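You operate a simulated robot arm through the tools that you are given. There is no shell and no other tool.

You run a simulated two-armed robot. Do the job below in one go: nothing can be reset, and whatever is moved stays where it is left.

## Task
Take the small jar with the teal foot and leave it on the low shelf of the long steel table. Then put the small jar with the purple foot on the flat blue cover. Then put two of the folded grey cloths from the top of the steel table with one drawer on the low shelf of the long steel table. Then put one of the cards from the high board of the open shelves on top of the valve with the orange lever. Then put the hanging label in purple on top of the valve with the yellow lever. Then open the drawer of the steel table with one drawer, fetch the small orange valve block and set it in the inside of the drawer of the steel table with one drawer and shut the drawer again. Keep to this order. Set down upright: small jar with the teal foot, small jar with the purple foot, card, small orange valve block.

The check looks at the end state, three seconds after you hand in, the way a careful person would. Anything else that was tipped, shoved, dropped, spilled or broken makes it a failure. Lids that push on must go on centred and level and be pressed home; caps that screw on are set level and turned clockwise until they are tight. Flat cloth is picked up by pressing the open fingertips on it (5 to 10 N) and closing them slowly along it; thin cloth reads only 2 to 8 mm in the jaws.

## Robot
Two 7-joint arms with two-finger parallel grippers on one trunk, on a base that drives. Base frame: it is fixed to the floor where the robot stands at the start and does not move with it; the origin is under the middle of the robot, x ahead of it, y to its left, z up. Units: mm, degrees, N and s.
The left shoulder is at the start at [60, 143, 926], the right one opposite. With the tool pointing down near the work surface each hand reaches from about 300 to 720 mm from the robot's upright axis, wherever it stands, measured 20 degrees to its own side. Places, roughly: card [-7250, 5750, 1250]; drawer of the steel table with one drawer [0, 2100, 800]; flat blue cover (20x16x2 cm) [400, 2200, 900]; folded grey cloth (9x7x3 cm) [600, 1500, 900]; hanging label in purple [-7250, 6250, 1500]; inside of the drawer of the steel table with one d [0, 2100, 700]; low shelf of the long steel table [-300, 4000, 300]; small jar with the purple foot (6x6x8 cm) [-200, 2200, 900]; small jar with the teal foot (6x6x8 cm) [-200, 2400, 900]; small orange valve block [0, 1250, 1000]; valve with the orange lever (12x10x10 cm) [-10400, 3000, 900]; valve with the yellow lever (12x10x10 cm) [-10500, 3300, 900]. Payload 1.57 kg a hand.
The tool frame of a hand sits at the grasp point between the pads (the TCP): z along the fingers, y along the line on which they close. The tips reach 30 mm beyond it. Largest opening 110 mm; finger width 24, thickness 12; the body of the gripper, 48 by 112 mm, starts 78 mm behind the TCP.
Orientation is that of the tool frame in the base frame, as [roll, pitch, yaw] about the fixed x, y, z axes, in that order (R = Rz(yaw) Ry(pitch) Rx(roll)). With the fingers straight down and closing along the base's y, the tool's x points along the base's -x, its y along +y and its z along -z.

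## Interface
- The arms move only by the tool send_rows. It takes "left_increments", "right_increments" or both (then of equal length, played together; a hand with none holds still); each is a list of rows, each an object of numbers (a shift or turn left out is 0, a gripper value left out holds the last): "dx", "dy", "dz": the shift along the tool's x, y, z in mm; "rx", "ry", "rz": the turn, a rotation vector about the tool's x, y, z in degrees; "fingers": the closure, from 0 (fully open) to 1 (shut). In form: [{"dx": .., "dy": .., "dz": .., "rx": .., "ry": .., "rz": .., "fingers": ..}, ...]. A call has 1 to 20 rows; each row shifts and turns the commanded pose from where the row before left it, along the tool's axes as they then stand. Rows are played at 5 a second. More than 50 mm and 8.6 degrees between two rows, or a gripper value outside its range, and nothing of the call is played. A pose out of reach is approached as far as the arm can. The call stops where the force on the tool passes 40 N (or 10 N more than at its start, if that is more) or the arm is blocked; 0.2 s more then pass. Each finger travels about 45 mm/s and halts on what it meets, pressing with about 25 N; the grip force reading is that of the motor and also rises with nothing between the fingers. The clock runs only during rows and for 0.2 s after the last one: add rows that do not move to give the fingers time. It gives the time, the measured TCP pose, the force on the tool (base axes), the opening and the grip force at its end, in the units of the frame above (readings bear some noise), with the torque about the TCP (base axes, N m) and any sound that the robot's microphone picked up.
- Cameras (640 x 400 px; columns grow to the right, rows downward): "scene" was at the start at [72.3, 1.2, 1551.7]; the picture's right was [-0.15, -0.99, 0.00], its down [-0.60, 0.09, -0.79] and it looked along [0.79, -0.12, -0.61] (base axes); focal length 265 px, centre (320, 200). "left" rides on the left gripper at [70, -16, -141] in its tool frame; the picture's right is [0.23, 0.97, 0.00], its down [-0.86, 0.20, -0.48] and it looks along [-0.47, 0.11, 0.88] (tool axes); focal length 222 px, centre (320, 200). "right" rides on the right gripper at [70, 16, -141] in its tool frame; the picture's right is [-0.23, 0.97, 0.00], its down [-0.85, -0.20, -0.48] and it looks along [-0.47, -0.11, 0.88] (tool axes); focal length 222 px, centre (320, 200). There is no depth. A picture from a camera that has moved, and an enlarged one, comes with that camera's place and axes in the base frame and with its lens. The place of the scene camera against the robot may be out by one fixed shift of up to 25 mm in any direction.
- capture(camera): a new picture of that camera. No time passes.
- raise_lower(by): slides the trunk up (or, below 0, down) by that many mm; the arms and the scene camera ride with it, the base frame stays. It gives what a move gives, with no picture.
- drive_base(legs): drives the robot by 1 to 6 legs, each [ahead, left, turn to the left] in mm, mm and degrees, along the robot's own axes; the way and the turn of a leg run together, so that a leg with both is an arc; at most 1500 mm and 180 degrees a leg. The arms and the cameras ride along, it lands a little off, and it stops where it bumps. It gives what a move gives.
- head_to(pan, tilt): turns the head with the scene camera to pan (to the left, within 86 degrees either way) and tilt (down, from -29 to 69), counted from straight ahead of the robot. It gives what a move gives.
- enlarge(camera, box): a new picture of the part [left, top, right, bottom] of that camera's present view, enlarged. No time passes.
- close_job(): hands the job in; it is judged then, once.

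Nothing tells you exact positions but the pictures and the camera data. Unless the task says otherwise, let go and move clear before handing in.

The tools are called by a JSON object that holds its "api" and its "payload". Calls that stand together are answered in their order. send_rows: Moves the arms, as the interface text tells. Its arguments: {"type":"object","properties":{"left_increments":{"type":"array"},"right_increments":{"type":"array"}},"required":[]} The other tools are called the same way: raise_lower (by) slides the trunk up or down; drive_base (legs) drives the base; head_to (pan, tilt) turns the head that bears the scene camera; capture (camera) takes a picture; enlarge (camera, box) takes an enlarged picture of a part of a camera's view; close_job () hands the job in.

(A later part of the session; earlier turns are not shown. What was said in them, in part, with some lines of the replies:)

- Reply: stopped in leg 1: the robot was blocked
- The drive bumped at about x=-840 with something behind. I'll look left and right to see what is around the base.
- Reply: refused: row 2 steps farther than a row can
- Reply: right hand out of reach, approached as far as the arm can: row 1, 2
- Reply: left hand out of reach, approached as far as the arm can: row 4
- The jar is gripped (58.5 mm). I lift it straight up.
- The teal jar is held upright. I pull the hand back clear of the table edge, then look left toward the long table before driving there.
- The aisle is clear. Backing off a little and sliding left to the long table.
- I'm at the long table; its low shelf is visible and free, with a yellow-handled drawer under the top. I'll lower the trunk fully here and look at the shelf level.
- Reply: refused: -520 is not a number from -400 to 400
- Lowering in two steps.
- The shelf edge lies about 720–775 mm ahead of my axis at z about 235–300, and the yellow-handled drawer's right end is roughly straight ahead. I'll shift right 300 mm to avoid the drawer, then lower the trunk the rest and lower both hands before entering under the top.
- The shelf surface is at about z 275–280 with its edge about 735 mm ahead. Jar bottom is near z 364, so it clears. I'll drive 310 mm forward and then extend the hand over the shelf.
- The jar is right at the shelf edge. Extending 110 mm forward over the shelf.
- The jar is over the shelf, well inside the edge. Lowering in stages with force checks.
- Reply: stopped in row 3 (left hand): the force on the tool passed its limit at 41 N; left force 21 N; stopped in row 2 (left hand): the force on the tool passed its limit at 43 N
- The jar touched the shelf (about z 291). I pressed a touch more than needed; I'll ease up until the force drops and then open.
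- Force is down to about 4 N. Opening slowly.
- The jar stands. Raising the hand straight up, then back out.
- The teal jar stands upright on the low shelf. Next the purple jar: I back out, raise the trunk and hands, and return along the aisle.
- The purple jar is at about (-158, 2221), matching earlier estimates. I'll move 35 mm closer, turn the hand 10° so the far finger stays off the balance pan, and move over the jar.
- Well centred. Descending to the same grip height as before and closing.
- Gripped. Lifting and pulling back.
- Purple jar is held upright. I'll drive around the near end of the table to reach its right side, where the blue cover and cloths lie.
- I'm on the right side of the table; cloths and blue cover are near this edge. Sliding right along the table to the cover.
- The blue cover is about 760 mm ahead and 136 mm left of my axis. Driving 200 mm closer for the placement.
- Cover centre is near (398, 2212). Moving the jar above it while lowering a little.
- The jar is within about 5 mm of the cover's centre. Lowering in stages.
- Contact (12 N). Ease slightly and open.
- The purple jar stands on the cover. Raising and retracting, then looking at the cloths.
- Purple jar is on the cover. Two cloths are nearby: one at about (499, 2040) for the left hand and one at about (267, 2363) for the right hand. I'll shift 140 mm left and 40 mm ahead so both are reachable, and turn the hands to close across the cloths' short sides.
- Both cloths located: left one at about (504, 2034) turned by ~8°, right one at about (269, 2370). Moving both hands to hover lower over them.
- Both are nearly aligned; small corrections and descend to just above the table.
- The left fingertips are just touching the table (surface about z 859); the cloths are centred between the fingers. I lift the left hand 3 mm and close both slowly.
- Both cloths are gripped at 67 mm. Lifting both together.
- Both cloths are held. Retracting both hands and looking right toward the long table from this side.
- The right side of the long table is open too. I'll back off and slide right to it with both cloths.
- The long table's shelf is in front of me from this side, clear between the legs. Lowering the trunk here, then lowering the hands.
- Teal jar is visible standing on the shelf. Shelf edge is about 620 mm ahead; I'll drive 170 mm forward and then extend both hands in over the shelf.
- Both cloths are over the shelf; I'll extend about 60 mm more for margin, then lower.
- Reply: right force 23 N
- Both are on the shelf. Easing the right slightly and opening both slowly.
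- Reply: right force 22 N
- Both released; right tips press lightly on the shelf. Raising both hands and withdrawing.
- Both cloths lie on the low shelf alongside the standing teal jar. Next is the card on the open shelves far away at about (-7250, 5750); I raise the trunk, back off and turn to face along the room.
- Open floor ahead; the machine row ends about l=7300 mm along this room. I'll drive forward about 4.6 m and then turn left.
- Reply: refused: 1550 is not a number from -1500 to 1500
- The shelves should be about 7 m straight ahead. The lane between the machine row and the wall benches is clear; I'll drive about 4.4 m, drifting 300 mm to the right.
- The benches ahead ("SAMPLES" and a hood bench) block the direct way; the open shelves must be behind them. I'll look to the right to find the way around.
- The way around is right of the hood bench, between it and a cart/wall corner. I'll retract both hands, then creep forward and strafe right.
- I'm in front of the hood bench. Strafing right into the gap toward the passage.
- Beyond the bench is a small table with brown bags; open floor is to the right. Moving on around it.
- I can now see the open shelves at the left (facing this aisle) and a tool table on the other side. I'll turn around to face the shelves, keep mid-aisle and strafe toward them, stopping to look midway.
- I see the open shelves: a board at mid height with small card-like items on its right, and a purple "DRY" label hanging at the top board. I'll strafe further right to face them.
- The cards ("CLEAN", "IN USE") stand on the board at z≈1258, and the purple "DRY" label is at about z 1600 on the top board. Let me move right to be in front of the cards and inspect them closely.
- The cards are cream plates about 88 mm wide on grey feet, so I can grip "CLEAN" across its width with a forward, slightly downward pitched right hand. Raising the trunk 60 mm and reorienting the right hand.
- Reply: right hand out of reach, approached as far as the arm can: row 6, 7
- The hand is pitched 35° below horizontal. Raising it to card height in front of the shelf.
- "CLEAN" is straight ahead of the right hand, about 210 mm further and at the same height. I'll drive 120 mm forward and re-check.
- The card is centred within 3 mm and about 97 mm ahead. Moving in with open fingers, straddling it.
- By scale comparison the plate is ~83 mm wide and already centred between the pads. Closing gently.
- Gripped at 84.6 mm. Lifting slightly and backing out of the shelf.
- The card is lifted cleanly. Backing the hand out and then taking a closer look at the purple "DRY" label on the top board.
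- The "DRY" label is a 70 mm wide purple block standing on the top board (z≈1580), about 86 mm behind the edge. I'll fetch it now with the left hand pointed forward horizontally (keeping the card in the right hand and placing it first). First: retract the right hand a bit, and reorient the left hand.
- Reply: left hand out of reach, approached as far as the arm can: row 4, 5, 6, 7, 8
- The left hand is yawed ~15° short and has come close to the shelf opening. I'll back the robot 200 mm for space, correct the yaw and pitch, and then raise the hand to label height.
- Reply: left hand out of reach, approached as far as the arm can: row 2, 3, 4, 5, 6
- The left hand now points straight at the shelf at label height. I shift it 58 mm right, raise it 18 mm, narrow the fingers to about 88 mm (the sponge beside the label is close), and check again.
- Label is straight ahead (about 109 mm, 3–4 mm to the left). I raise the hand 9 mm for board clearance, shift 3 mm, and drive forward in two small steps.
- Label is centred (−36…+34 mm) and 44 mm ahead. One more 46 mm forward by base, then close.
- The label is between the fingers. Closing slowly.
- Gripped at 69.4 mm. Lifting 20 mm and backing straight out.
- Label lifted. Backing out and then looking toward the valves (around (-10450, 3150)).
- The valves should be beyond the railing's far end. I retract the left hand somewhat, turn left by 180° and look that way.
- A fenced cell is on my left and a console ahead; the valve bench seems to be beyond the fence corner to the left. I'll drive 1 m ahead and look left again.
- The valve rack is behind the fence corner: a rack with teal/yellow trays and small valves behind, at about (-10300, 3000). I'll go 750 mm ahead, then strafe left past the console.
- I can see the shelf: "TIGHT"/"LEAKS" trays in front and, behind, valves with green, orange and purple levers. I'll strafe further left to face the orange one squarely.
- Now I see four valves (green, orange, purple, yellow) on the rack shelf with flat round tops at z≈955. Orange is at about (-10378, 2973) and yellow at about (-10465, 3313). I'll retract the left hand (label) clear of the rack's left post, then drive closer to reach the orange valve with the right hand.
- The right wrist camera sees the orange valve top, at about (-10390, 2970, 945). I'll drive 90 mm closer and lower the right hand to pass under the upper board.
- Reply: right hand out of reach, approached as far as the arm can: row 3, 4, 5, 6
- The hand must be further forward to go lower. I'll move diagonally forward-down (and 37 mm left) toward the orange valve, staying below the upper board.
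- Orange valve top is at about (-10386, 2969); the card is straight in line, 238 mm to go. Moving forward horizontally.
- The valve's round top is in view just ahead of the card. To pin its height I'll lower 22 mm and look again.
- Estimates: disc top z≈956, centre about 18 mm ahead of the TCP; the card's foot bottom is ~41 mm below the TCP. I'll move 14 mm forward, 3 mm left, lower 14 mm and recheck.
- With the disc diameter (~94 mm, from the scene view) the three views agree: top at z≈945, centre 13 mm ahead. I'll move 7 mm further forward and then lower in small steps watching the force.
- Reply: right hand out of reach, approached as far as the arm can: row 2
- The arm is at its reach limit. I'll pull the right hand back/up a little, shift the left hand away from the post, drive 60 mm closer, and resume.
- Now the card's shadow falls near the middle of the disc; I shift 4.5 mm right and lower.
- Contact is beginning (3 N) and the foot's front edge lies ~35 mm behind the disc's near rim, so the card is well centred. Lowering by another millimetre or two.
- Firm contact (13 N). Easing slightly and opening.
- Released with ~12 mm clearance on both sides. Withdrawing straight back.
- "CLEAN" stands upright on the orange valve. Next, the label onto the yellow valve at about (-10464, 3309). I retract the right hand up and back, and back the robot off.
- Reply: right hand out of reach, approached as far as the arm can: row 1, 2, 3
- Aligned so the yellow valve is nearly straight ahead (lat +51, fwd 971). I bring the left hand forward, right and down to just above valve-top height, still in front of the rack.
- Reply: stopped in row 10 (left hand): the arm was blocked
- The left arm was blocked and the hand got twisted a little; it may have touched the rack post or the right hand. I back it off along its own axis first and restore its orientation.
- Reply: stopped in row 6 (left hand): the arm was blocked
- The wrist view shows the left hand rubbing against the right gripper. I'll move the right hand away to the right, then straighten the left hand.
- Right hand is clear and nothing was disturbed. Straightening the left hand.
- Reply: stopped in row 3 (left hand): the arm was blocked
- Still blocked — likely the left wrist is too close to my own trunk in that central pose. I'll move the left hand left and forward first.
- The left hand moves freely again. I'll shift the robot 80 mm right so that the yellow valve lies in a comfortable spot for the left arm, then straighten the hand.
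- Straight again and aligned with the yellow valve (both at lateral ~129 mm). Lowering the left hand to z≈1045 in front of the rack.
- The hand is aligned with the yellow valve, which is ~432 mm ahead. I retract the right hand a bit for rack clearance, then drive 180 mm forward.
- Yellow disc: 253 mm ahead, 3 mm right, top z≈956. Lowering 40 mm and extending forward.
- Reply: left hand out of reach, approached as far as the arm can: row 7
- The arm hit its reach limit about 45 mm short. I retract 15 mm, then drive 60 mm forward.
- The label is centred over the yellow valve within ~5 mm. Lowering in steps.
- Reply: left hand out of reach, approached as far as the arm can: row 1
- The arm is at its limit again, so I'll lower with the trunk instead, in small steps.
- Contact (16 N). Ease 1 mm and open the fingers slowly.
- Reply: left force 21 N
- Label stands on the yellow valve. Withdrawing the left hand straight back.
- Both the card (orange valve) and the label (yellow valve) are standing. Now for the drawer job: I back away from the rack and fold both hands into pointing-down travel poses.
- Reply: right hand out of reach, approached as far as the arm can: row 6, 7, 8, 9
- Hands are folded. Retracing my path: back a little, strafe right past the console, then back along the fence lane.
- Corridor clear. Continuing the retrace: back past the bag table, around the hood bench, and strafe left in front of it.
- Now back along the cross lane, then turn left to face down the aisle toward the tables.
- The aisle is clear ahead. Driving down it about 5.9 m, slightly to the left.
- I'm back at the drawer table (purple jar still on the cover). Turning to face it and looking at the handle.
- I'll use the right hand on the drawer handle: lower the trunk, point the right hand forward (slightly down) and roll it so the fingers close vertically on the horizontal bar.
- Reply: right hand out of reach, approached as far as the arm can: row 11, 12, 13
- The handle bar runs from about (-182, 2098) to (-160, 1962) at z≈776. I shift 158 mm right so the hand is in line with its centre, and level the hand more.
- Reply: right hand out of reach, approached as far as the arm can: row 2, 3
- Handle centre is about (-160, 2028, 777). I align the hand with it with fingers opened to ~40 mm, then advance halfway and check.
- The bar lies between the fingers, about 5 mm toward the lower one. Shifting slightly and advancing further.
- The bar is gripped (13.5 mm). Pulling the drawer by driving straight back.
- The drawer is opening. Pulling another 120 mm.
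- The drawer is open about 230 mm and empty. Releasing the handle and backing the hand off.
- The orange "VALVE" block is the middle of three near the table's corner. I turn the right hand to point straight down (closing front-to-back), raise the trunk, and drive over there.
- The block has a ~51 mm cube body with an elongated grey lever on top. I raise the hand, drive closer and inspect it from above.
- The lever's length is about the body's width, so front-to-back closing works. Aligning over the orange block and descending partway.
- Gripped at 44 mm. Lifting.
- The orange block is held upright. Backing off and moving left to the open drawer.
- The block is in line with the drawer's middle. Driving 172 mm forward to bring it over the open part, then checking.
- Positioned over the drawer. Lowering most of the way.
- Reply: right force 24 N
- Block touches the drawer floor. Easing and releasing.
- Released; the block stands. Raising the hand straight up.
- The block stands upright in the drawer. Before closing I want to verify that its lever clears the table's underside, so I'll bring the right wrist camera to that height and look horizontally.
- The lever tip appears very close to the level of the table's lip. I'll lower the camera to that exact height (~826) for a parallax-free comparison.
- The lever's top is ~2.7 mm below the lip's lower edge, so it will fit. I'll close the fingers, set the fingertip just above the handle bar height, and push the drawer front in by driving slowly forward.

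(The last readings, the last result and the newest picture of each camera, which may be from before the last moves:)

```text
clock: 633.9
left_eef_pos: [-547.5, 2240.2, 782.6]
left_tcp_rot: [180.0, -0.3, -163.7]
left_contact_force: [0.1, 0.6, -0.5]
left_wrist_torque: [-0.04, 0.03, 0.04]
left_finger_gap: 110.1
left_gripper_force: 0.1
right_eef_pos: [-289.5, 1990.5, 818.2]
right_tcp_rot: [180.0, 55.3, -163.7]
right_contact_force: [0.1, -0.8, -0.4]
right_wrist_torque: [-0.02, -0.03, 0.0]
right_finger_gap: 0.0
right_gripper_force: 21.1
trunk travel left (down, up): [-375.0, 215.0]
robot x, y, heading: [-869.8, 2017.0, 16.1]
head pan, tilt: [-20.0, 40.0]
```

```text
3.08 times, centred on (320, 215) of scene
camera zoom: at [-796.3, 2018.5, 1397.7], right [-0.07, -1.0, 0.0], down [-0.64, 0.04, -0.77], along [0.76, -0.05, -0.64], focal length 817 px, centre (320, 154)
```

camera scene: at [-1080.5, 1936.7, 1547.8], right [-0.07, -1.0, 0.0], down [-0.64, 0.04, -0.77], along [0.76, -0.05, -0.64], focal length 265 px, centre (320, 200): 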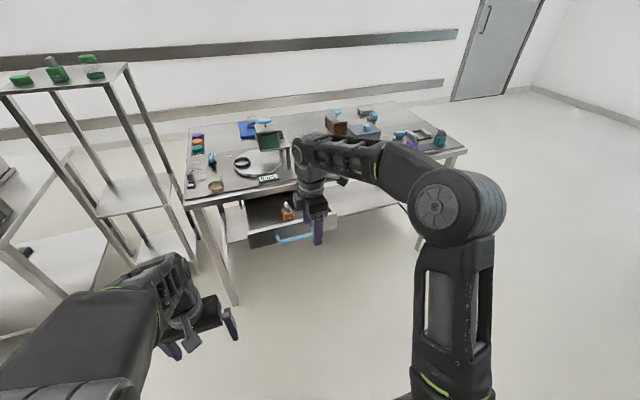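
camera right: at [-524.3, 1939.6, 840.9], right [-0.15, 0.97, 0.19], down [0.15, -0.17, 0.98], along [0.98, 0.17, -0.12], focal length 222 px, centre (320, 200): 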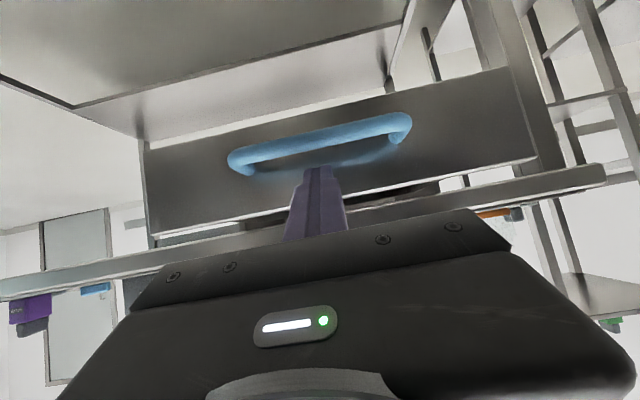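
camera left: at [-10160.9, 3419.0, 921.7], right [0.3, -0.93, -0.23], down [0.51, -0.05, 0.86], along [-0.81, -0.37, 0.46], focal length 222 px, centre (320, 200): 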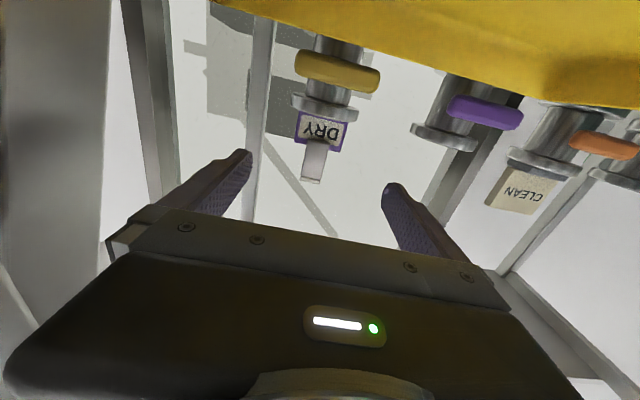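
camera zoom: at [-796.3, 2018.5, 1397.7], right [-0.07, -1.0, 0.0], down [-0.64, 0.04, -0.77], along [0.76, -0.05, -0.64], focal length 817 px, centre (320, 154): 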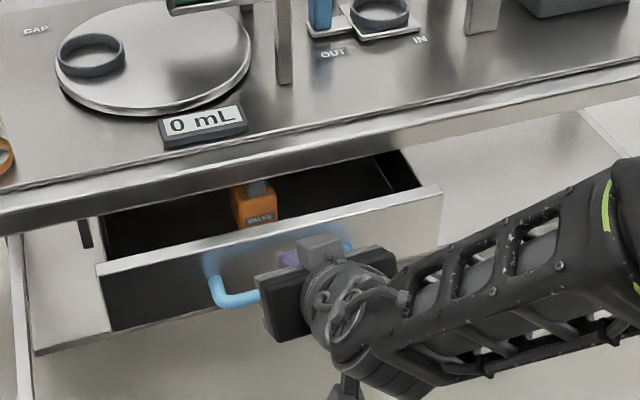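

The drawer is being pushed in; the block's lever is about to pass under the lip. Going in small steps and checking.

{"api": "drive_base", "payload": {"legs": [[20, 0, 0]]}}

{"api": "enlarge", "payload": {"camera": "scene", "box": [260, 170, 360, 250]}}

```text
clock: 634.6
left_eef_pos: [-528.2, 2246.6, 782.0]
left_tcp_rot: [180.0, -0.4, -163.6]
left_contact_force: [0.5, -0.4, 1.1]
left_wrist_torque: [0.05, -0.04, 0.01]
left_finger_gap: 110.0
left_gripper_force: 0.1
right_eef_pos: [-270.5, 1994.9, 818.6]
right_tcp_rot: [179.8, 55.3, -163.7]
right_contact_force: [0.1, 0.2, -0.2]
right_wrist_torque: [-0.01, 0.0, 0.01]
right_finger_gap: 0.0
right_gripper_force: 21.0
trunk travel left (down, up): [-375.0, 215.0]
robot x, y, heading: [-850.0, 2022.9, 16.1]
head pan, tilt: [-20.0, 40.0]
```

```text
5.00 times, centred on (310, 210) of scene
camera zoom: at [-776.8, 2024.1, 1397.7], right [-0.07, -1.0, 0.0], down [-0.64, 0.04, -0.77], along [0.76, -0.05, -0.64], focal length 1327 px, centre (370, 150)
```

zoom: 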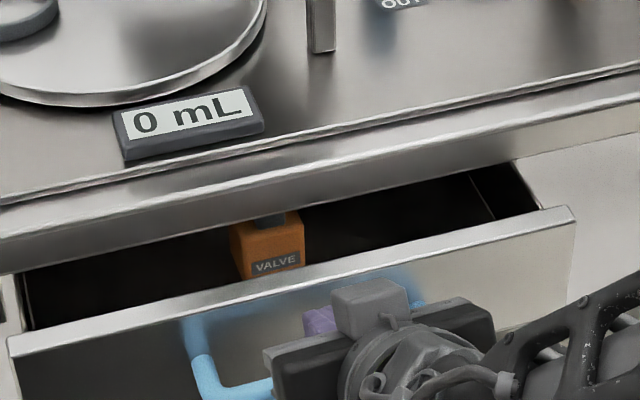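

{"api": "drive_base", "payload": {"legs": [[25, 0, 0]]}}

{"api": "enlarge", "payload": {"camera": "scene", "box": [260, 180, 360, 260]}}

```text
clock: 635.5
left_eef_pos: [-504.0, 2252.3, 782.8]
left_tcp_rot: [179.9, -0.3, -163.5]
left_contact_force: [0.9, 0.1, -0.1]
left_wrist_torque: [-0.04, 0.04, -0.02]
left_finger_gap: 110.1
left_gripper_force: 0.0
right_eef_pos: [-245.6, 2002.1, 818.0]
right_tcp_rot: [179.9, 55.3, -163.8]
right_contact_force: [0.1, 0.1, 0.2]
right_wrist_torque: [0.04, 0.03, 0.01]
right_finger_gap: 0.1
right_gripper_force: 21.7
trunk travel left (down, up): [-375.0, 215.0]
robot x, y, heading: [-824.9, 2031.3, 16.3]
head pan, tilt: [-20.0, 40.0]
```

```text
5.00 times, centred on (310, 220) of scene
camera zoom: at [-752.6, 2031.0, 1397.7], right [-0.07, -1.0, 0.0], down [-0.64, 0.04, -0.77], along [0.76, -0.05, -0.64], focal length 1327 px, centre (370, 100)
```

zoom: 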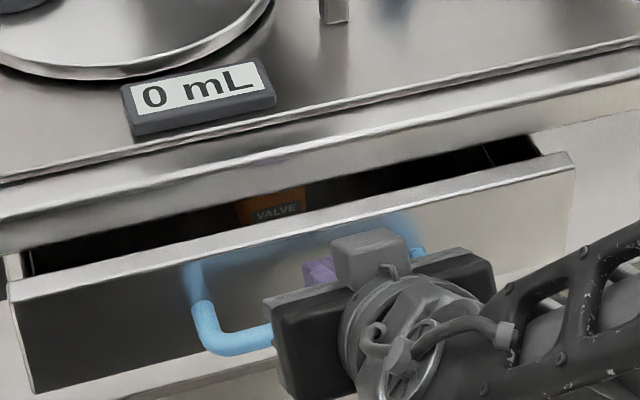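

Block still upright. I lower the fingertip ~14 mm on the drawer front so it clears the lip, then continue pushing.

{"api": "send_rows", "payload": {"right_increments": [{"dx": 11.5, "dz": 8}, {}]}}

{"api": "drive_base", "payload": {"legs": [[40, 0, 0]]}}

{"api": "enlarge", "payload": {"camera": "scene", "box": [260, 180, 360, 260]}}

{"api": "capture", "payload": {"camera": "right"}}

```text
clock: 636.1
left_eef_pos: [-504.5, 2254.1, 782.5]
left_tcp_rot: [-180.0, -0.3, -163.7]
left_contact_force: [0.3, -0.5, -0.4]
left_wrist_torque: [0.02, 0.0, 0.0]
left_finger_gap: 110.1
left_gripper_force: 0.1
right_eef_pos: [-245.8, 2002.2, 804.6]
right_tcp_rot: [179.9, 55.5, -163.9]
right_contact_force: [0.4, 0.5, 2.1]
right_wrist_torque: [0.05, -0.07, -0.01]
right_finger_gap: 0.1
right_gripper_force: 21.3
trunk travel left (down, up): [-375.0, 215.0]
robot x, y, heading: [-826.6, 2032.6, 16.0]
head pan, tilt: [-20.0, 40.0]
```

```text
clock: 636.9
left_eef_pos: [-464.1, 2265.2, 783.3]
left_tcp_rot: [-179.9, -0.3, -163.5]
left_contact_force: [0.0, -0.5, 0.6]
left_wrist_torque: [0.01, 0.05, -0.01]
left_finger_gap: 109.9
left_gripper_force: 0.1
right_eef_pos: [-205.8, 2013.7, 806.1]
right_tcp_rot: [179.9, 55.4, -163.8]
right_contact_force: [2.0, 1.1, 2.3]
right_wrist_torque: [0.03, -0.06, -0.04]
right_finger_gap: 0.0
right_gripper_force: 21.2
trunk travel left (down, up): [-375.0, 215.0]
robot x, y, heading: [-789.0, 2043.5, 16.2]
head pan, tilt: [-20.0, 40.0]
```

```text
5.00 times, centred on (310, 220) of scene
camera zoom: at [-714.2, 2042.2, 1397.9], right [-0.07, -1.0, 0.0], down [-0.64, 0.04, -0.77], along [0.76, -0.05, -0.64], focal length 1327 px, centre (370, 100)
```

zoom: 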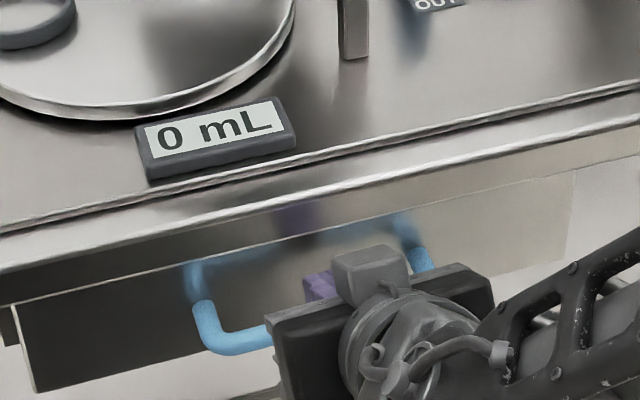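

```text
taken
camera right: at [-360.6, 1986.6, 827.6], right [-0.15, 0.97, 0.19], down [0.14, -0.17, 0.98], along [0.98, 0.17, -0.11], focal length 222 px, centre (320, 200)
```

right: 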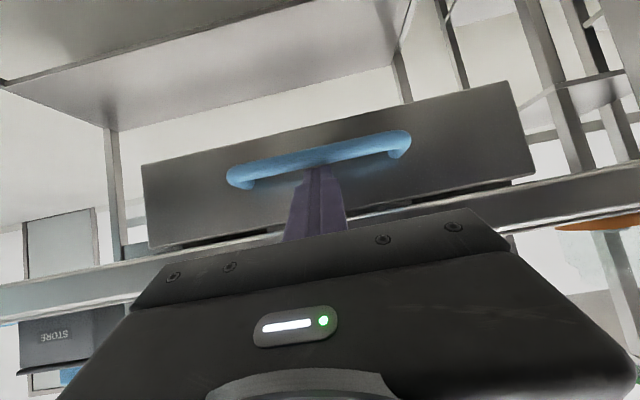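

To keep the hand clear of the lip for the last part, I'll push on the handle bar itself: back off, lower the fingertip to bar height, and push again.

{"api": "drive_base", "payload": {"legs": [[-100, 0, 0]]}}

{"api": "send_rows", "payload": {"right_increments": [{"dx": 9.9, "dz": 6.8}, {}]}}

{"api": "enlarge", "payload": {"camera": "right", "box": [220, 100, 440, 240]}}

{"api": "enlarge", "payload": {"camera": "scene", "box": [250, 150, 390, 260]}}

```text
clock: 638.1
left_eef_pos: [-564.9, 2236.2, 783.3]
left_tcp_rot: [-180.0, -0.3, -163.6]
left_contact_force: [-0.1, -1.3, -0.6]
left_wrist_torque: [0.03, -0.01, 0.0]
left_finger_gap: 109.8
left_gripper_force: 0.1
right_eef_pos: [-304.6, 1984.8, 805.6]
right_tcp_rot: [179.7, 55.5, -163.8]
right_contact_force: [0.5, -0.8, -0.2]
right_wrist_torque: [-0.03, -0.01, 0.04]
right_finger_gap: 0.0
right_gripper_force: 21.3
trunk travel left (down, up): [-375.0, 215.0]
robot x, y, heading: [-885.5, 2014.6, 16.1]
head pan, tilt: [-20.0, 40.0]
```

```text
clock: 638.7
left_eef_pos: [-564.6, 2237.3, 782.7]
left_tcp_rot: [180.0, -0.3, -163.6]
left_contact_force: [-0.1, -0.3, 0.4]
left_wrist_torque: [0.0, -0.01, -0.03]
left_finger_gap: 109.8
left_gripper_force: 0.1
right_eef_pos: [-304.3, 1986.3, 796.0]
right_tcp_rot: [180.0, 55.9, -163.8]
right_contact_force: [0.3, -0.3, 16.8]
right_wrist_torque: [0.04, -0.09, 0.01]
right_finger_gap: 0.0
right_gripper_force: 21.1
trunk travel left (down, up): [-375.0, 215.0]
robot x, y, heading: [-883.1, 2017.1, 16.1]
head pan, tilt: [-20.0, 40.0]
```

```text
2.86 times, centred on (330, 170) of right
camera zoom: at [-458.8, 1958.4, 817.5], right [-0.15, 0.97, 0.19], down [0.14, -0.17, 0.98], along [0.98, 0.17, -0.11], focal length 635 px, centre (291, 286)
```

zoom: 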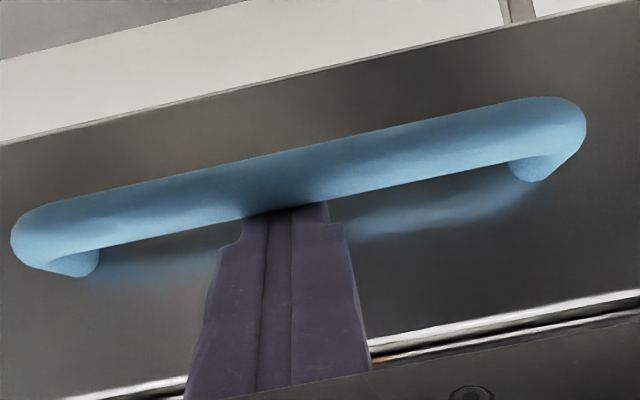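

```text
3.64 times, centred on (320, 205) of scene
camera zoom: at [-813.9, 2013.8, 1398.1], right [-0.07, -1.0, 0.0], down [-0.64, 0.04, -0.77], along [0.76, -0.05, -0.64], focal length 965 px, centre (320, 182)
```

zoom: 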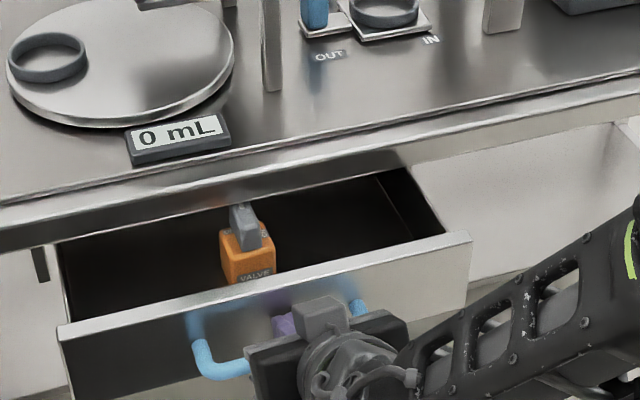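

Backing off hooked the bar and slid the drawer partly open again (block still upright). I raise the fingertip clear of the bar first, back off, then lower to bar height.

{"api": "send_rows", "payload": {"right_increments": [{"dx": -13, "dz": -9}, {"dx": -13, "dz": -9}, {}]}}

{"api": "drive_base", "payload": {"legs": [[-110, 0, 0]]}}

{"api": "send_rows", "payload": {"right_increments": [{"dx": 18, "dz": 12.5}, {"dx": 17, "dz": 11.7}, {}]}}

{"api": "capture", "payload": {"camera": "right"}}

{"api": "enlarge", "payload": {"camera": "scene", "box": [240, 140, 400, 270]}}

```text
clock: 639.5
left_eef_pos: [-564.1, 2236.2, 781.4]
left_tcp_rot: [-180.0, -0.3, -163.6]
left_contact_force: [0.2, 0.1, -0.7]
left_wrist_torque: [-0.02, 0.02, 0.0]
left_finger_gap: 110.0
left_gripper_force: 0.0
right_eef_pos: [-304.6, 1985.7, 823.4]
right_tcp_rot: [179.9, 55.4, -163.8]
right_contact_force: [0.3, -0.5, -0.4]
right_wrist_torque: [0.05, 0.02, -0.03]
right_finger_gap: 0.1
right_gripper_force: 21.2
trunk travel left (down, up): [-375.0, 215.0]
robot x, y, heading: [-884.6, 2012.4, 16.2]
head pan, tilt: [-20.0, 40.0]
```

```text
clock: 640.7
left_eef_pos: [-668.3, 2206.3, 782.0]
left_tcp_rot: [-180.0, -0.5, -163.7]
left_contact_force: [-0.2, -0.1, 0.3]
left_wrist_torque: [-0.02, -0.03, 0.0]
left_finger_gap: 110.1
left_gripper_force: 0.1
right_eef_pos: [-410.0, 1954.5, 826.1]
right_tcp_rot: [179.9, 55.5, -163.9]
right_contact_force: [0.2, 0.2, -0.9]
right_wrist_torque: [-0.01, -0.02, 0.0]
right_finger_gap: 0.2
right_gripper_force: 21.1
trunk travel left (down, up): [-375.0, 215.0]
robot x, y, heading: [-989.2, 1986.7, 16.2]
head pan, tilt: [-20.0, 40.0]
```

```text
clock: 641.5
left_eef_pos: [-668.2, 2205.7, 782.7]
left_tcp_rot: [179.9, -0.3, -163.8]
left_contact_force: [0.0, -0.1, 0.2]
left_wrist_torque: [0.01, -0.03, 0.01]
left_finger_gap: 109.9
left_gripper_force: 0.0
right_eef_pos: [-409.0, 1955.0, 781.6]
right_tcp_rot: [179.7, 55.5, -163.9]
right_contact_force: [0.9, 0.9, -0.5]
right_wrist_torque: [-0.03, 0.02, 0.03]
right_finger_gap: 0.0
right_gripper_force: 21.4
trunk travel left (down, up): [-375.0, 215.0]
robot x, y, heading: [-988.6, 1985.4, 16.1]
head pan, tilt: [-20.0, 40.0]
```

```text
taken
camera right: at [-564.2, 1927.3, 804.5], right [-0.15, 0.97, 0.19], down [0.14, -0.17, 0.98], along [0.98, 0.17, -0.11], focal length 222 px, centre (320, 200)
```

right: 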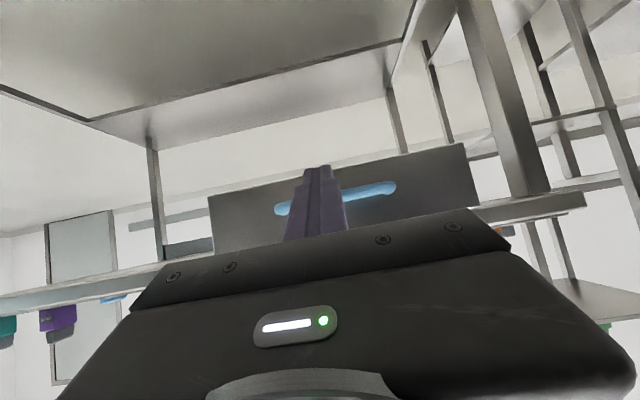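

```text
3.08 times, centred on (320, 205) of scene
camera zoom: at [-918.0, 1983.4, 1397.8], right [-0.07, -1.0, 0.0], down [-0.64, 0.05, -0.77], along [0.76, -0.05, -0.64], focal length 817 px, centre (320, 185)
```

zoom: 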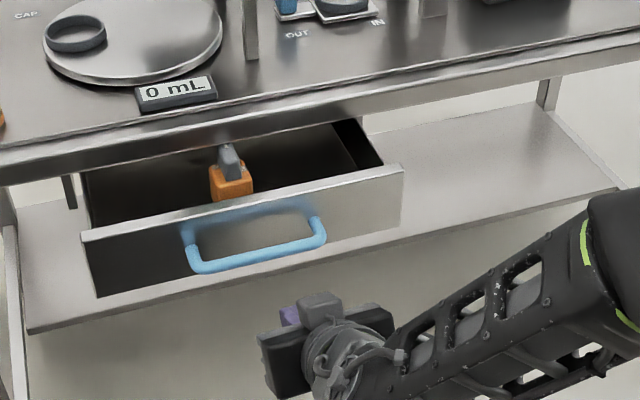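

{"api": "send_rows", "payload": {"right_increments": [{"dx": -10, "dz": -7}, {}]}}

{"api": "drive_base", "payload": {"legs": [[90, 0, 0]]}}

{"api": "enlarge", "payload": {"camera": "right", "box": [220, 100, 440, 240]}}

{"api": "enlarge", "payload": {"camera": "scene", "box": [240, 140, 400, 270]}}

```text
clock: 642.1
left_eef_pos: [-668.7, 2206.4, 782.4]
left_tcp_rot: [-180.0, -0.4, -163.8]
left_contact_force: [1.1, 0.9, 0.0]
left_wrist_torque: [0.0, -0.03, 0.0]
left_finger_gap: 110.0
left_gripper_force: 0.1
right_eef_pos: [-409.1, 1955.2, 795.0]
right_tcp_rot: [179.8, 55.5, -163.9]
right_contact_force: [-0.6, 0.1, -0.3]
right_wrist_torque: [0.01, -0.01, -0.02]
right_finger_gap: 0.2
right_gripper_force: 21.1
trunk travel left (down, up): [-375.0, 215.0]
robot x, y, heading: [-990.3, 1982.7, 15.9]
head pan, tilt: [-20.0, 40.0]
```

```text
clock: 643.2
left_eef_pos: [-582.1, 2230.5, 781.2]
left_tcp_rot: [180.0, -0.4, -163.6]
left_contact_force: [-0.2, 0.1, 0.2]
left_wrist_torque: [-0.01, 0.0, 0.03]
left_finger_gap: 110.1
left_gripper_force: 0.1
right_eef_pos: [-323.2, 1980.7, 793.8]
right_tcp_rot: [179.9, 55.4, -163.9]
right_contact_force: [0.2, 0.5, 0.2]
right_wrist_torque: [0.01, 0.0, 0.01]
right_finger_gap: 0.1
right_gripper_force: 21.4
trunk travel left (down, up): [-375.0, 215.0]
robot x, y, heading: [-906.5, 2009.7, 16.0]
head pan, tilt: [-20.0, 40.0]
```

```text
2.86 times, centred on (330, 170) of right
camera zoom: at [-477.2, 1952.9, 816.3], right [-0.15, 0.97, 0.19], down [0.14, -0.17, 0.98], along [0.98, 0.17, -0.12], focal length 635 px, centre (291, 286)
```

zoom: 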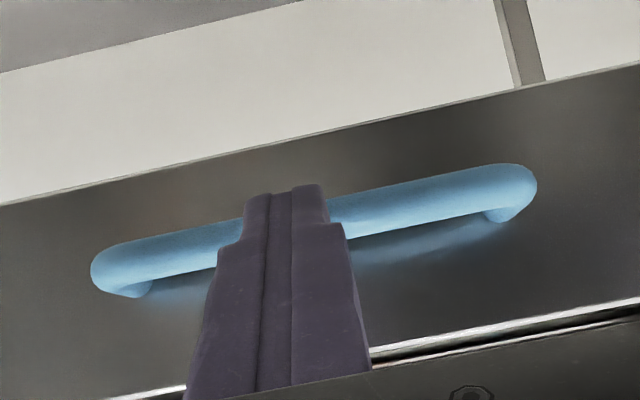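

```text
3.08 times, centred on (320, 205) of scene
camera zoom: at [-830.6, 2008.6, 1397.7], right [-0.07, -1.0, 0.0], down [-0.64, 0.04, -0.77], along [0.76, -0.05, -0.64], focal length 817 px, centre (320, 185)
```

zoom: 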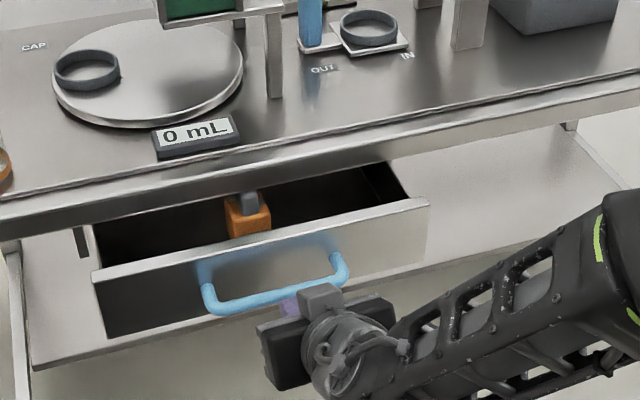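

The fingertip is in front of the bar at its height. Pushing on.

{"api": "drive_base", "payload": {"legs": [[60, 0, 0]]}}

{"api": "enlarge", "payload": {"camera": "right", "box": [220, 100, 440, 240]}}

{"api": "enlarge", "payload": {"camera": "scene", "box": [240, 150, 400, 280]}}

```text
clock: 644.2
left_eef_pos: [-524.6, 2248.3, 782.4]
left_tcp_rot: [-179.9, -0.4, -163.7]
left_contact_force: [0.5, -0.1, 0.4]
left_wrist_torque: [0.0, -0.02, -0.04]
left_finger_gap: 109.7
left_gripper_force: 0.1
right_eef_pos: [-265.1, 1996.6, 794.0]
right_tcp_rot: [179.9, 55.5, -163.9]
right_contact_force: [1.0, 0.0, -0.3]
right_wrist_torque: [0.0, 0.02, -0.01]
right_finger_gap: 0.0
right_gripper_force: 20.9
trunk travel left (down, up): [-375.0, 215.0]
robot x, y, heading: [-845.9, 2022.2, 16.1]
head pan, tilt: [-20.0, 40.0]
```

```text
2.86 times, centred on (330, 170) of right
camera zoom: at [-419.7, 1969.1, 816.2], right [-0.15, 0.97, 0.19], down [0.14, -0.17, 0.98], along [0.98, 0.17, -0.12], focal length 635 px, centre (291, 286)
```

zoom: 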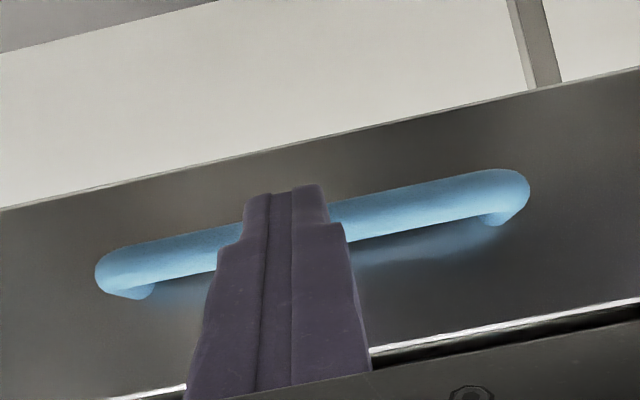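

```text
3.08 times, centred on (320, 215) of scene
camera zoom: at [-773.1, 2025.1, 1397.7], right [-0.07, -1.0, 0.0], down [-0.64, 0.04, -0.77], along [0.76, -0.05, -0.64], focal length 817 px, centre (320, 154)
```

zoom: 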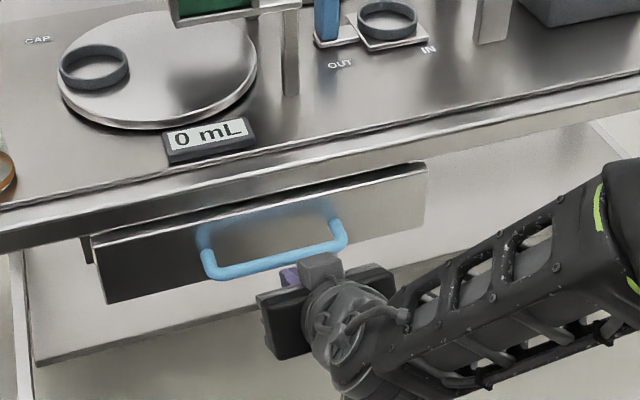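

{"api": "drive_base", "payload": {"legs": [[45, 0, 0]]}}

{"api": "enlarge", "payload": {"camera": "scene", "box": [240, 150, 400, 280]}}

{"api": "capture", "payload": {"camera": "right"}}

```text
clock: 645.1
left_eef_pos: [-480.6, 2260.0, 782.7]
left_tcp_rot: [-179.9, -0.5, -163.6]
left_contact_force: [0.0, 0.3, -0.5]
left_wrist_torque: [0.01, 0.0, -0.04]
left_finger_gap: 109.9
left_gripper_force: 0.1
right_eef_pos: [-222.0, 2009.6, 793.2]
right_tcp_rot: [179.8, 55.4, -163.8]
right_contact_force: [0.3, -0.6, 0.1]
right_wrist_torque: [0.01, 0.01, -0.03]
right_finger_gap: 0.0
right_gripper_force: 21.3
trunk travel left (down, up): [-375.0, 215.0]
robot x, y, heading: [-802.8, 2037.4, 16.0]
head pan, tilt: [-20.0, 40.0]
```

```text
3.08 times, centred on (320, 215) of scene
camera zoom: at [-729.8, 2037.5, 1397.7], right [-0.07, -1.0, 0.0], down [-0.64, 0.04, -0.77], along [0.76, -0.05, -0.64], focal length 817 px, centre (320, 154)
```

zoom: 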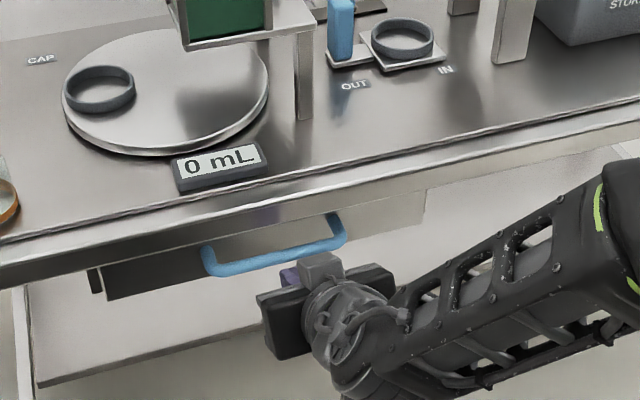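

```text
taken
camera right: at [-376.5, 1981.4, 816.2], right [-0.15, 0.97, 0.19], down [0.14, -0.17, 0.98], along [0.98, 0.17, -0.12], focal length 222 px, centre (320, 200)
```

right: 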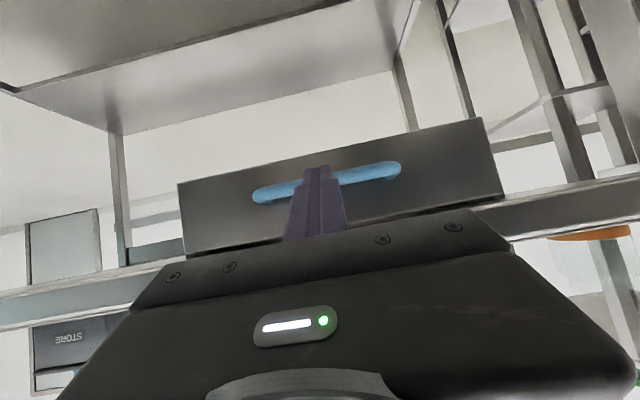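

Nearly closed. I'll finish with slow arm steps so that contact force shows when it's home.

{"api": "send_rows", "payload": {"right_increments": [{"dx": -3.4, "dz": 4.9}, {"dx": -3.4, "dz": 4.9}, {"dx": -3.4, "dz": 4.9}, {"dx": -3.4, "dz": 4.9}, {}]}}

{"api": "enlarge", "payload": {"camera": "scene", "box": [240, 150, 400, 280]}}

```text
clock: 646.3
left_eef_pos: [-482.2, 2259.8, 781.8]
left_tcp_rot: [-180.0, -0.3, -163.6]
left_contact_force: [0.4, 0.2, 0.3]
left_wrist_torque: [0.02, -0.01, -0.03]
left_finger_gap: 109.9
left_gripper_force: 0.0
right_eef_pos: [-199.6, 2015.4, 794.7]
right_tcp_rot: [179.9, 55.4, -163.9]
right_contact_force: [-0.1, 0.4, -0.4]
right_wrist_torque: [-0.03, 0.03, 0.0]
right_finger_gap: 0.3
right_gripper_force: 21.2
trunk travel left (down, up): [-375.0, 215.0]
robot x, y, heading: [-805.1, 2038.6, 16.1]
head pan, tilt: [-20.0, 40.0]
```

```text
3.08 times, centred on (320, 215) of scene
camera zoom: at [-730.7, 2037.3, 1397.8], right [-0.07, -1.0, 0.0], down [-0.64, 0.04, -0.77], along [0.76, -0.05, -0.64], focal length 817 px, centre (320, 154)
```

zoom: 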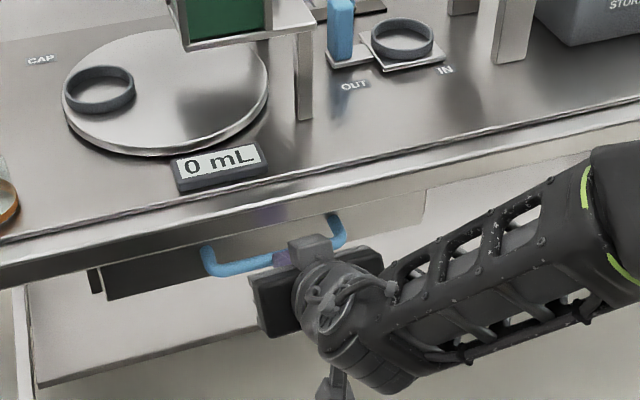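

{"api": "enlarge", "payload": {"camera": "right", "box": [220, 100, 440, 240]}}

{"api": "enlarge", "payload": {"camera": "scene", "box": [260, 190, 360, 270]}}

```text
2.86 times, centred on (330, 170) of right
camera zoom: at [-354.2, 1988.1, 816.2], right [-0.15, 0.97, 0.19], down [0.14, -0.17, 0.98], along [0.98, 0.17, -0.11], focal length 635 px, centre (291, 286)
```

zoom: 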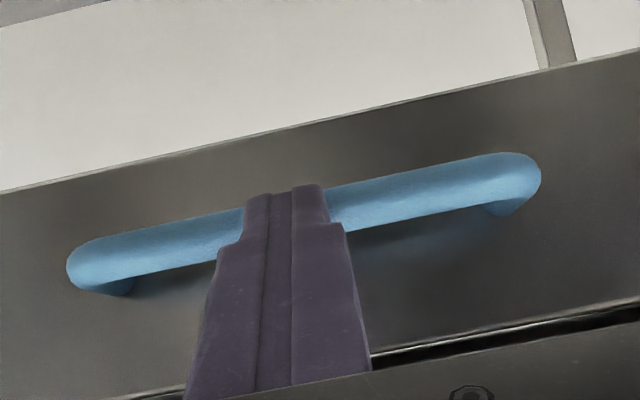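

```text
5.00 times, centred on (310, 230) of scene
camera zoom: at [-730.7, 2037.3, 1397.8], right [-0.07, -1.0, 0.0], down [-0.64, 0.04, -0.77], along [0.76, -0.05, -0.64], focal length 1327 px, centre (370, 50)
```

zoom: 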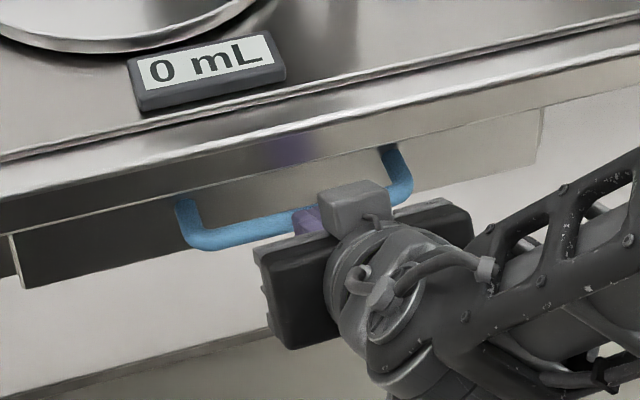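

{"api": "send_rows", "payload": {"right_increments": [{"dx": -2.8, "dz": 4.1}, {"dx": -2.8, "dz": 4.1}, {"dx": -2.8, "dz": 4.1}, {"dx": -2.8, "dz": 4.1}, {}]}}

{"api": "enlarge", "payload": {"camera": "scene", "box": [260, 190, 360, 270]}}

{"api": "enlarge", "payload": {"camera": "right", "box": [220, 100, 440, 240]}}

```text
clock: 646.8
left_eef_pos: [-484.3, 2259.1, 783.8]
left_tcp_rot: [-179.8, -0.1, -163.8]
left_contact_force: [0.7, 0.6, -0.7]
left_wrist_torque: [-0.02, 0.05, -0.02]
left_finger_gap: 109.9
left_gripper_force: 0.0
right_eef_pos: [-199.2, 2015.6, 793.9]
right_tcp_rot: [179.8, 55.3, -163.9]
right_contact_force: [-21.7, -8.3, 17.6]
right_wrist_torque: [-0.03, -0.14, -0.23]
right_finger_gap: 0.1
right_gripper_force: 21.4
trunk travel left (down, up): [-375.0, 215.0]
robot x, y, heading: [-805.2, 2039.1, 15.8]
head pan, tilt: [-20.0, 40.0]
stopped in row 2 (right hand): the force on the tool passed its limit at 45 N (the readings are from after the stop); the commanded pose is now the measured one
```

```text
5.00 times, centred on (310, 230) of scene
camera zoom: at [-735.7, 2036.1, 1398.3], right [-0.07, -1.0, 0.0], down [-0.64, 0.05, -0.77], along [0.77, -0.05, -0.64], focal length 1327 px, centre (370, 50)
```

zoom: 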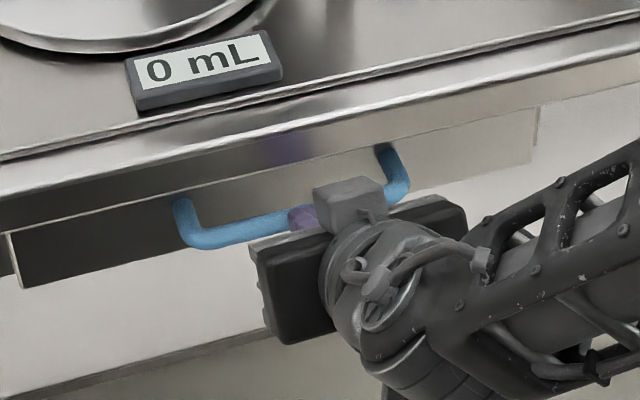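

```text
2.86 times, centred on (330, 170) of right
camera zoom: at [-353.3, 1988.5, 816.8], right [-0.15, 0.97, 0.19], down [0.15, -0.17, 0.97], along [0.98, 0.17, -0.12], focal length 635 px, centre (291, 286)
```

zoom: 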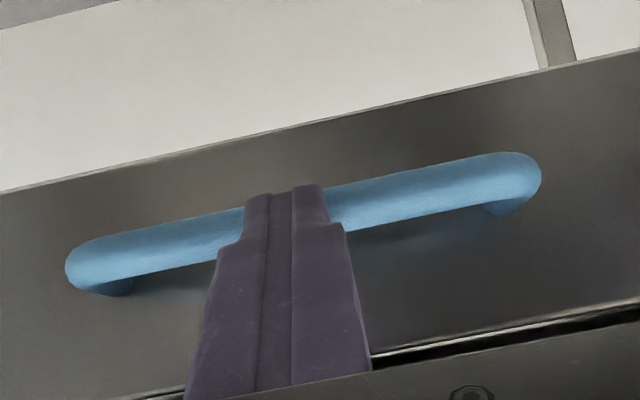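

The push met a firm stop. To be sure the drawer is fully home I'll go back to the same viewpoint I had when it was closed at the start and compare.

{"api": "drive_base", "payload": {"legs": [[-78, 16, 0]]}}

{"api": "head_to", "payload": {"pan": -25, "tilt": 40}}

{"api": "enlarge", "payload": {"camera": "scene", "box": [220, 150, 420, 280]}}

```text
clock: 647.9
left_eef_pos: [-562.2, 2252.4, 782.8]
left_tcp_rot: [180.0, -0.3, -163.8]
left_contact_force: [-0.2, 0.3, 0.1]
left_wrist_torque: [-0.01, -0.02, -0.02]
left_finger_gap: 109.8
left_gripper_force: 0.2
right_eef_pos: [-276.0, 2009.4, 790.2]
right_tcp_rot: [179.7, 55.0, -164.2]
right_contact_force: [0.0, 0.5, -0.4]
right_wrist_torque: [0.01, -0.01, 0.01]
right_finger_gap: 0.0
right_gripper_force: 21.5
trunk travel left (down, up): [-375.0, 215.0]
robot x, y, heading: [-882.2, 2031.7, 15.8]
head pan, tilt: [-20.0, 40.0]
```

```text
clock: 648.5
left_eef_pos: [-561.5, 2252.8, 782.0]
left_tcp_rot: [179.9, -0.2, -163.9]
left_contact_force: [-0.4, -0.4, -0.4]
left_wrist_torque: [-0.01, -0.04, -0.01]
left_finger_gap: 109.9
left_gripper_force: 0.0
right_eef_pos: [-275.7, 2009.0, 791.3]
right_tcp_rot: [179.7, 55.1, -164.1]
right_contact_force: [-1.0, -0.3, 0.0]
right_wrist_torque: [0.03, 0.0, 0.03]
right_finger_gap: 0.0
right_gripper_force: 21.0
trunk travel left (down, up): [-375.0, 215.0]
robot x, y, heading: [-886.3, 2029.5, 15.8]
head pan, tilt: [-25.0, 40.0]
```

```text
3.08 times, centred on (320, 215) of scene
camera zoom: at [-811.8, 2023.6, 1397.8], right [-0.16, -0.99, 0.0], down [-0.63, 0.1, -0.77], along [0.76, -0.12, -0.64], focal length 817 px, centre (320, 154)
```

zoom: 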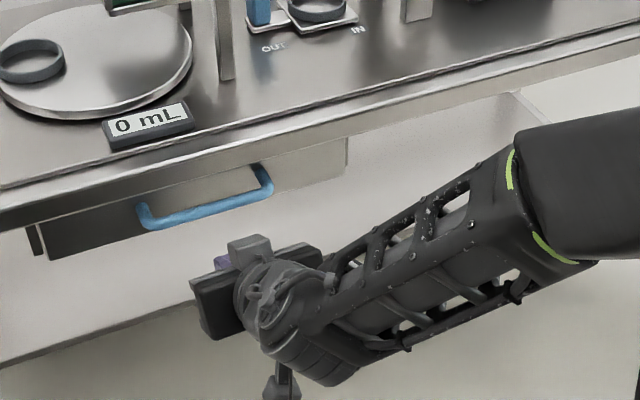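

{"api": "enlarge", "payload": {"camera": "scene", "box": [220, 190, 280, 240]}}

{"api": "enlarge", "payload": {"camera": "scene", "box": [280, 180, 340, 230]}}

{"api": "capture", "payload": {"camera": "right"}}

```text
8.00 times, centred on (250, 215) of scene
camera zoom: at [-811.8, 2023.6, 1397.8], right [-0.16, -0.99, 0.0], down [-0.63, 0.1, -0.77], along [0.76, -0.12, -0.64], focal length 2123 px, centre (880, 80)
```

zoom: 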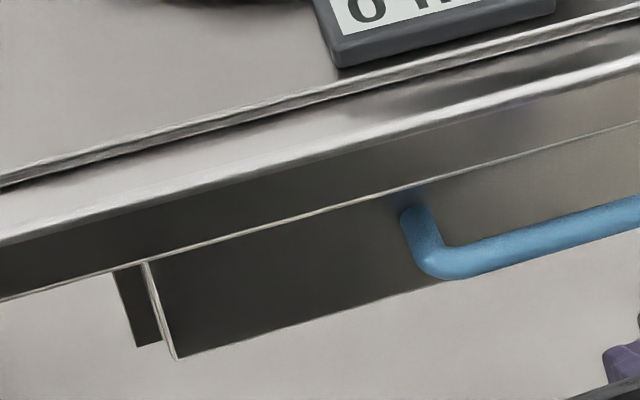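

```text
8.00 times, centred on (310, 205) of scene
camera zoom: at [-811.8, 2023.6, 1397.8], right [-0.16, -0.99, 0.0], down [-0.63, 0.1, -0.77], along [0.76, -0.12, -0.64], focal length 2123 px, centre (400, 160)
```

zoom: 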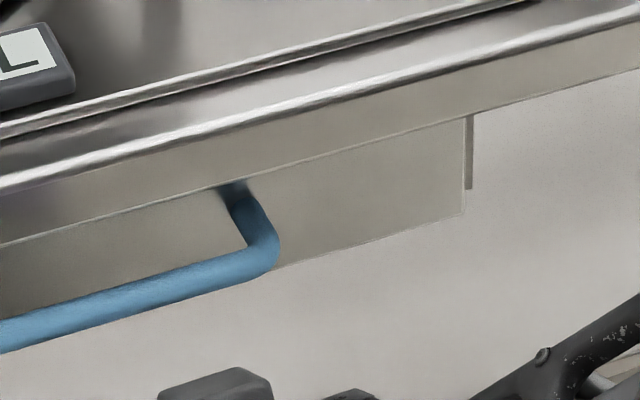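

```text
taken
camera right: at [-429.9, 1982.7, 814.7], right [-0.15, 0.97, 0.19], down [0.15, -0.17, 0.97], along [0.98, 0.17, -0.12], focal length 222 px, centre (320, 200)
```

right: 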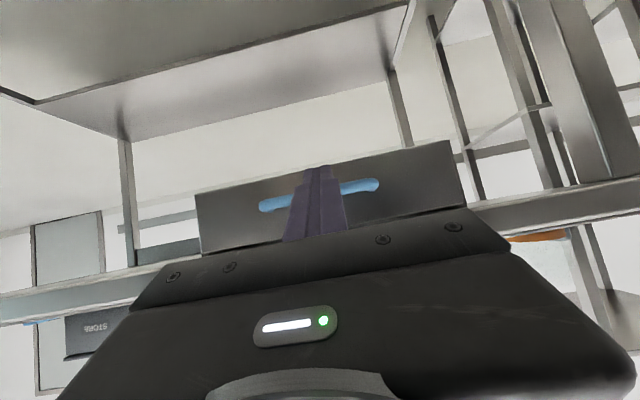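

The drawer sits against its stop (it met a rigid 45 N resistance, while the loose block could not have stopped it), the front lies against its housing with no gap. I'll back clear and take a last look over the table.

{"api": "drive_base", "payload": {"legs": [[-220, 0, 0]]}}

{"api": "raise_lower", "payload": {"by": 150}}

{"api": "head_to", "payload": {"pan": -10, "tilt": 35}}

{"api": "capture", "payload": {"camera": "scene"}}

{"api": "enlarge", "payload": {"camera": "scene", "box": [200, 80, 460, 260]}}

```text
clock: 650.2
left_eef_pos: [-768.6, 2193.5, 783.1]
left_tcp_rot: [-179.9, -0.3, -163.7]
left_contact_force: [0.7, 0.8, 0.2]
left_wrist_torque: [-0.04, 0.01, 0.01]
left_finger_gap: 110.0
left_gripper_force: 0.0
right_eef_pos: [-482.4, 1951.9, 792.5]
right_tcp_rot: [179.7, 55.0, -164.0]
right_contact_force: [-0.1, -0.4, 1.5]
right_wrist_torque: [0.01, -0.04, -0.01]
right_finger_gap: 0.0
right_gripper_force: 21.2
trunk travel left (down, up): [-375.0, 215.0]
robot x, y, heading: [-1090.9, 1973.2, 16.0]
head pan, tilt: [-25.0, 40.0]
```

```text
clock: 652.0
left_eef_pos: [-767.8, 2196.3, 931.6]
left_tcp_rot: [180.0, -0.4, -163.7]
left_contact_force: [0.0, -0.3, 0.6]
left_wrist_torque: [-0.01, -0.03, 0.03]
left_finger_gap: 110.2
left_gripper_force: 0.0
right_eef_pos: [-481.6, 1951.7, 941.4]
right_tcp_rot: [179.6, 55.0, -164.0]
right_contact_force: [0.2, -0.5, 0.3]
right_wrist_torque: [0.01, 0.04, -0.02]
right_finger_gap: 0.2
right_gripper_force: 21.0
trunk travel left (down, up): [-525.0, 65.0]
robot x, y, heading: [-1092.4, 1972.2, 16.1]
head pan, tilt: [-25.0, 40.0]
```

```text
clock: 652.7
left_eef_pos: [-768.3, 2194.2, 932.0]
left_tcp_rot: [180.0, -0.3, -163.8]
left_contact_force: [-0.4, 0.0, 0.6]
left_wrist_torque: [0.07, 0.0, 0.0]
left_finger_gap: 109.9
left_gripper_force: 0.0
right_eef_pos: [-481.1, 1950.9, 942.1]
right_tcp_rot: [179.8, 55.0, -164.0]
right_contact_force: [-0.9, 0.7, 0.3]
right_wrist_torque: [0.04, 0.01, 0.0]
right_finger_gap: 0.0
right_gripper_force: 21.0
trunk travel left (down, up): [-525.0, 65.0]
robot x, y, heading: [-1089.3, 1971.2, 15.5]
head pan, tilt: [-10.0, 35.0]
```

```text
taken
camera scene: at [-1014.3, 1987.3, 1555.3], right [0.1, -0.99, 0.0], down [-0.57, -0.06, -0.82], along [0.81, 0.08, -0.57], focal length 265 px, centre (320, 200)
```

scene: 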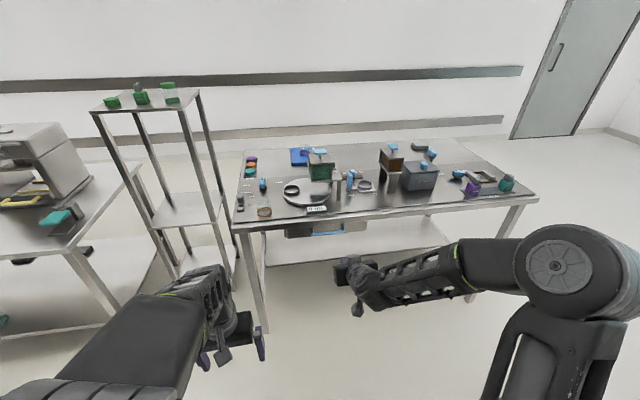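

```text
2.22 times, centred on (330, 170) of scene
camera zoom: at [-1014.3, 1987.3, 1555.3], right [0.1, -0.99, 0.0], down [-0.57, -0.06, -0.82], along [0.81, 0.08, -0.57], focal length 590 px, centre (298, 267)
```

zoom: 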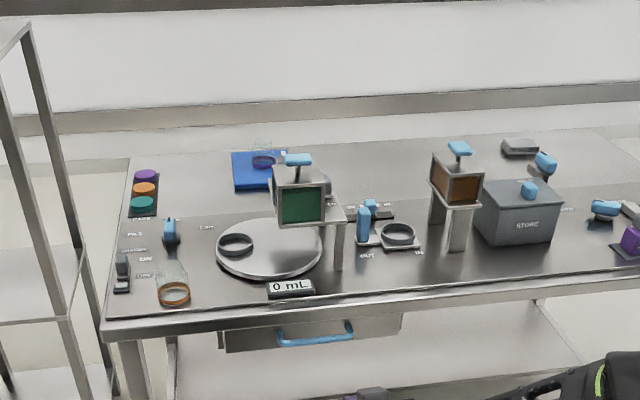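

The table looks right: purple jar on the cover, orange jar and other items undisturbed, and the drawer handle measures at the same depth as when it was closed at the start. Everything is done in order and both hands are clear, so I hand the job in.

{"api": "close_job", "payload": {}}

```text
The job is handed in.
```

I carried out all six steps in the given order and handed the job in; I have not seen the check's result.

- **Teal jar:** it stands upright on the low shelf of the long steel table.
- **Purple jar:** it stands near the centre of the flat blue cover.
- **Grey cloths:** two of the three lie on the low shelf beside the teal jar, taken in from the table's other side.
- **Card:** the "CLEAN" card stands upright on top of the valve with the orange lever.
- **Hanging label:** the purple "DRY" label stands on top of the valve with the yellow lever. I picked it up while still holding the card, but set the card down first.
- **Orange valve block:** it stood upright in the drawer when I last saw it, just before the drawer shut.

Three things could matter to the check:

- **Drawer:** the handle measures within a few millimetres of where it was when the drawer was closed at the start. The last push met a rigid stop at 45 N. I could not look inside after shutting it.
- **Block clearance:** the block's lever passes only about 3 mm below the table lip. While closing, my finger hooked the handle and slid the drawer partly open again. The block was still upright after that, before I shut it.
- **Contacts along the way:** early on the base bumped the machine frame behind the start position. In front of the valve rack the left arm was blocked, partly because it touched my right gripper. I saw nothing moved or tipped in either case.
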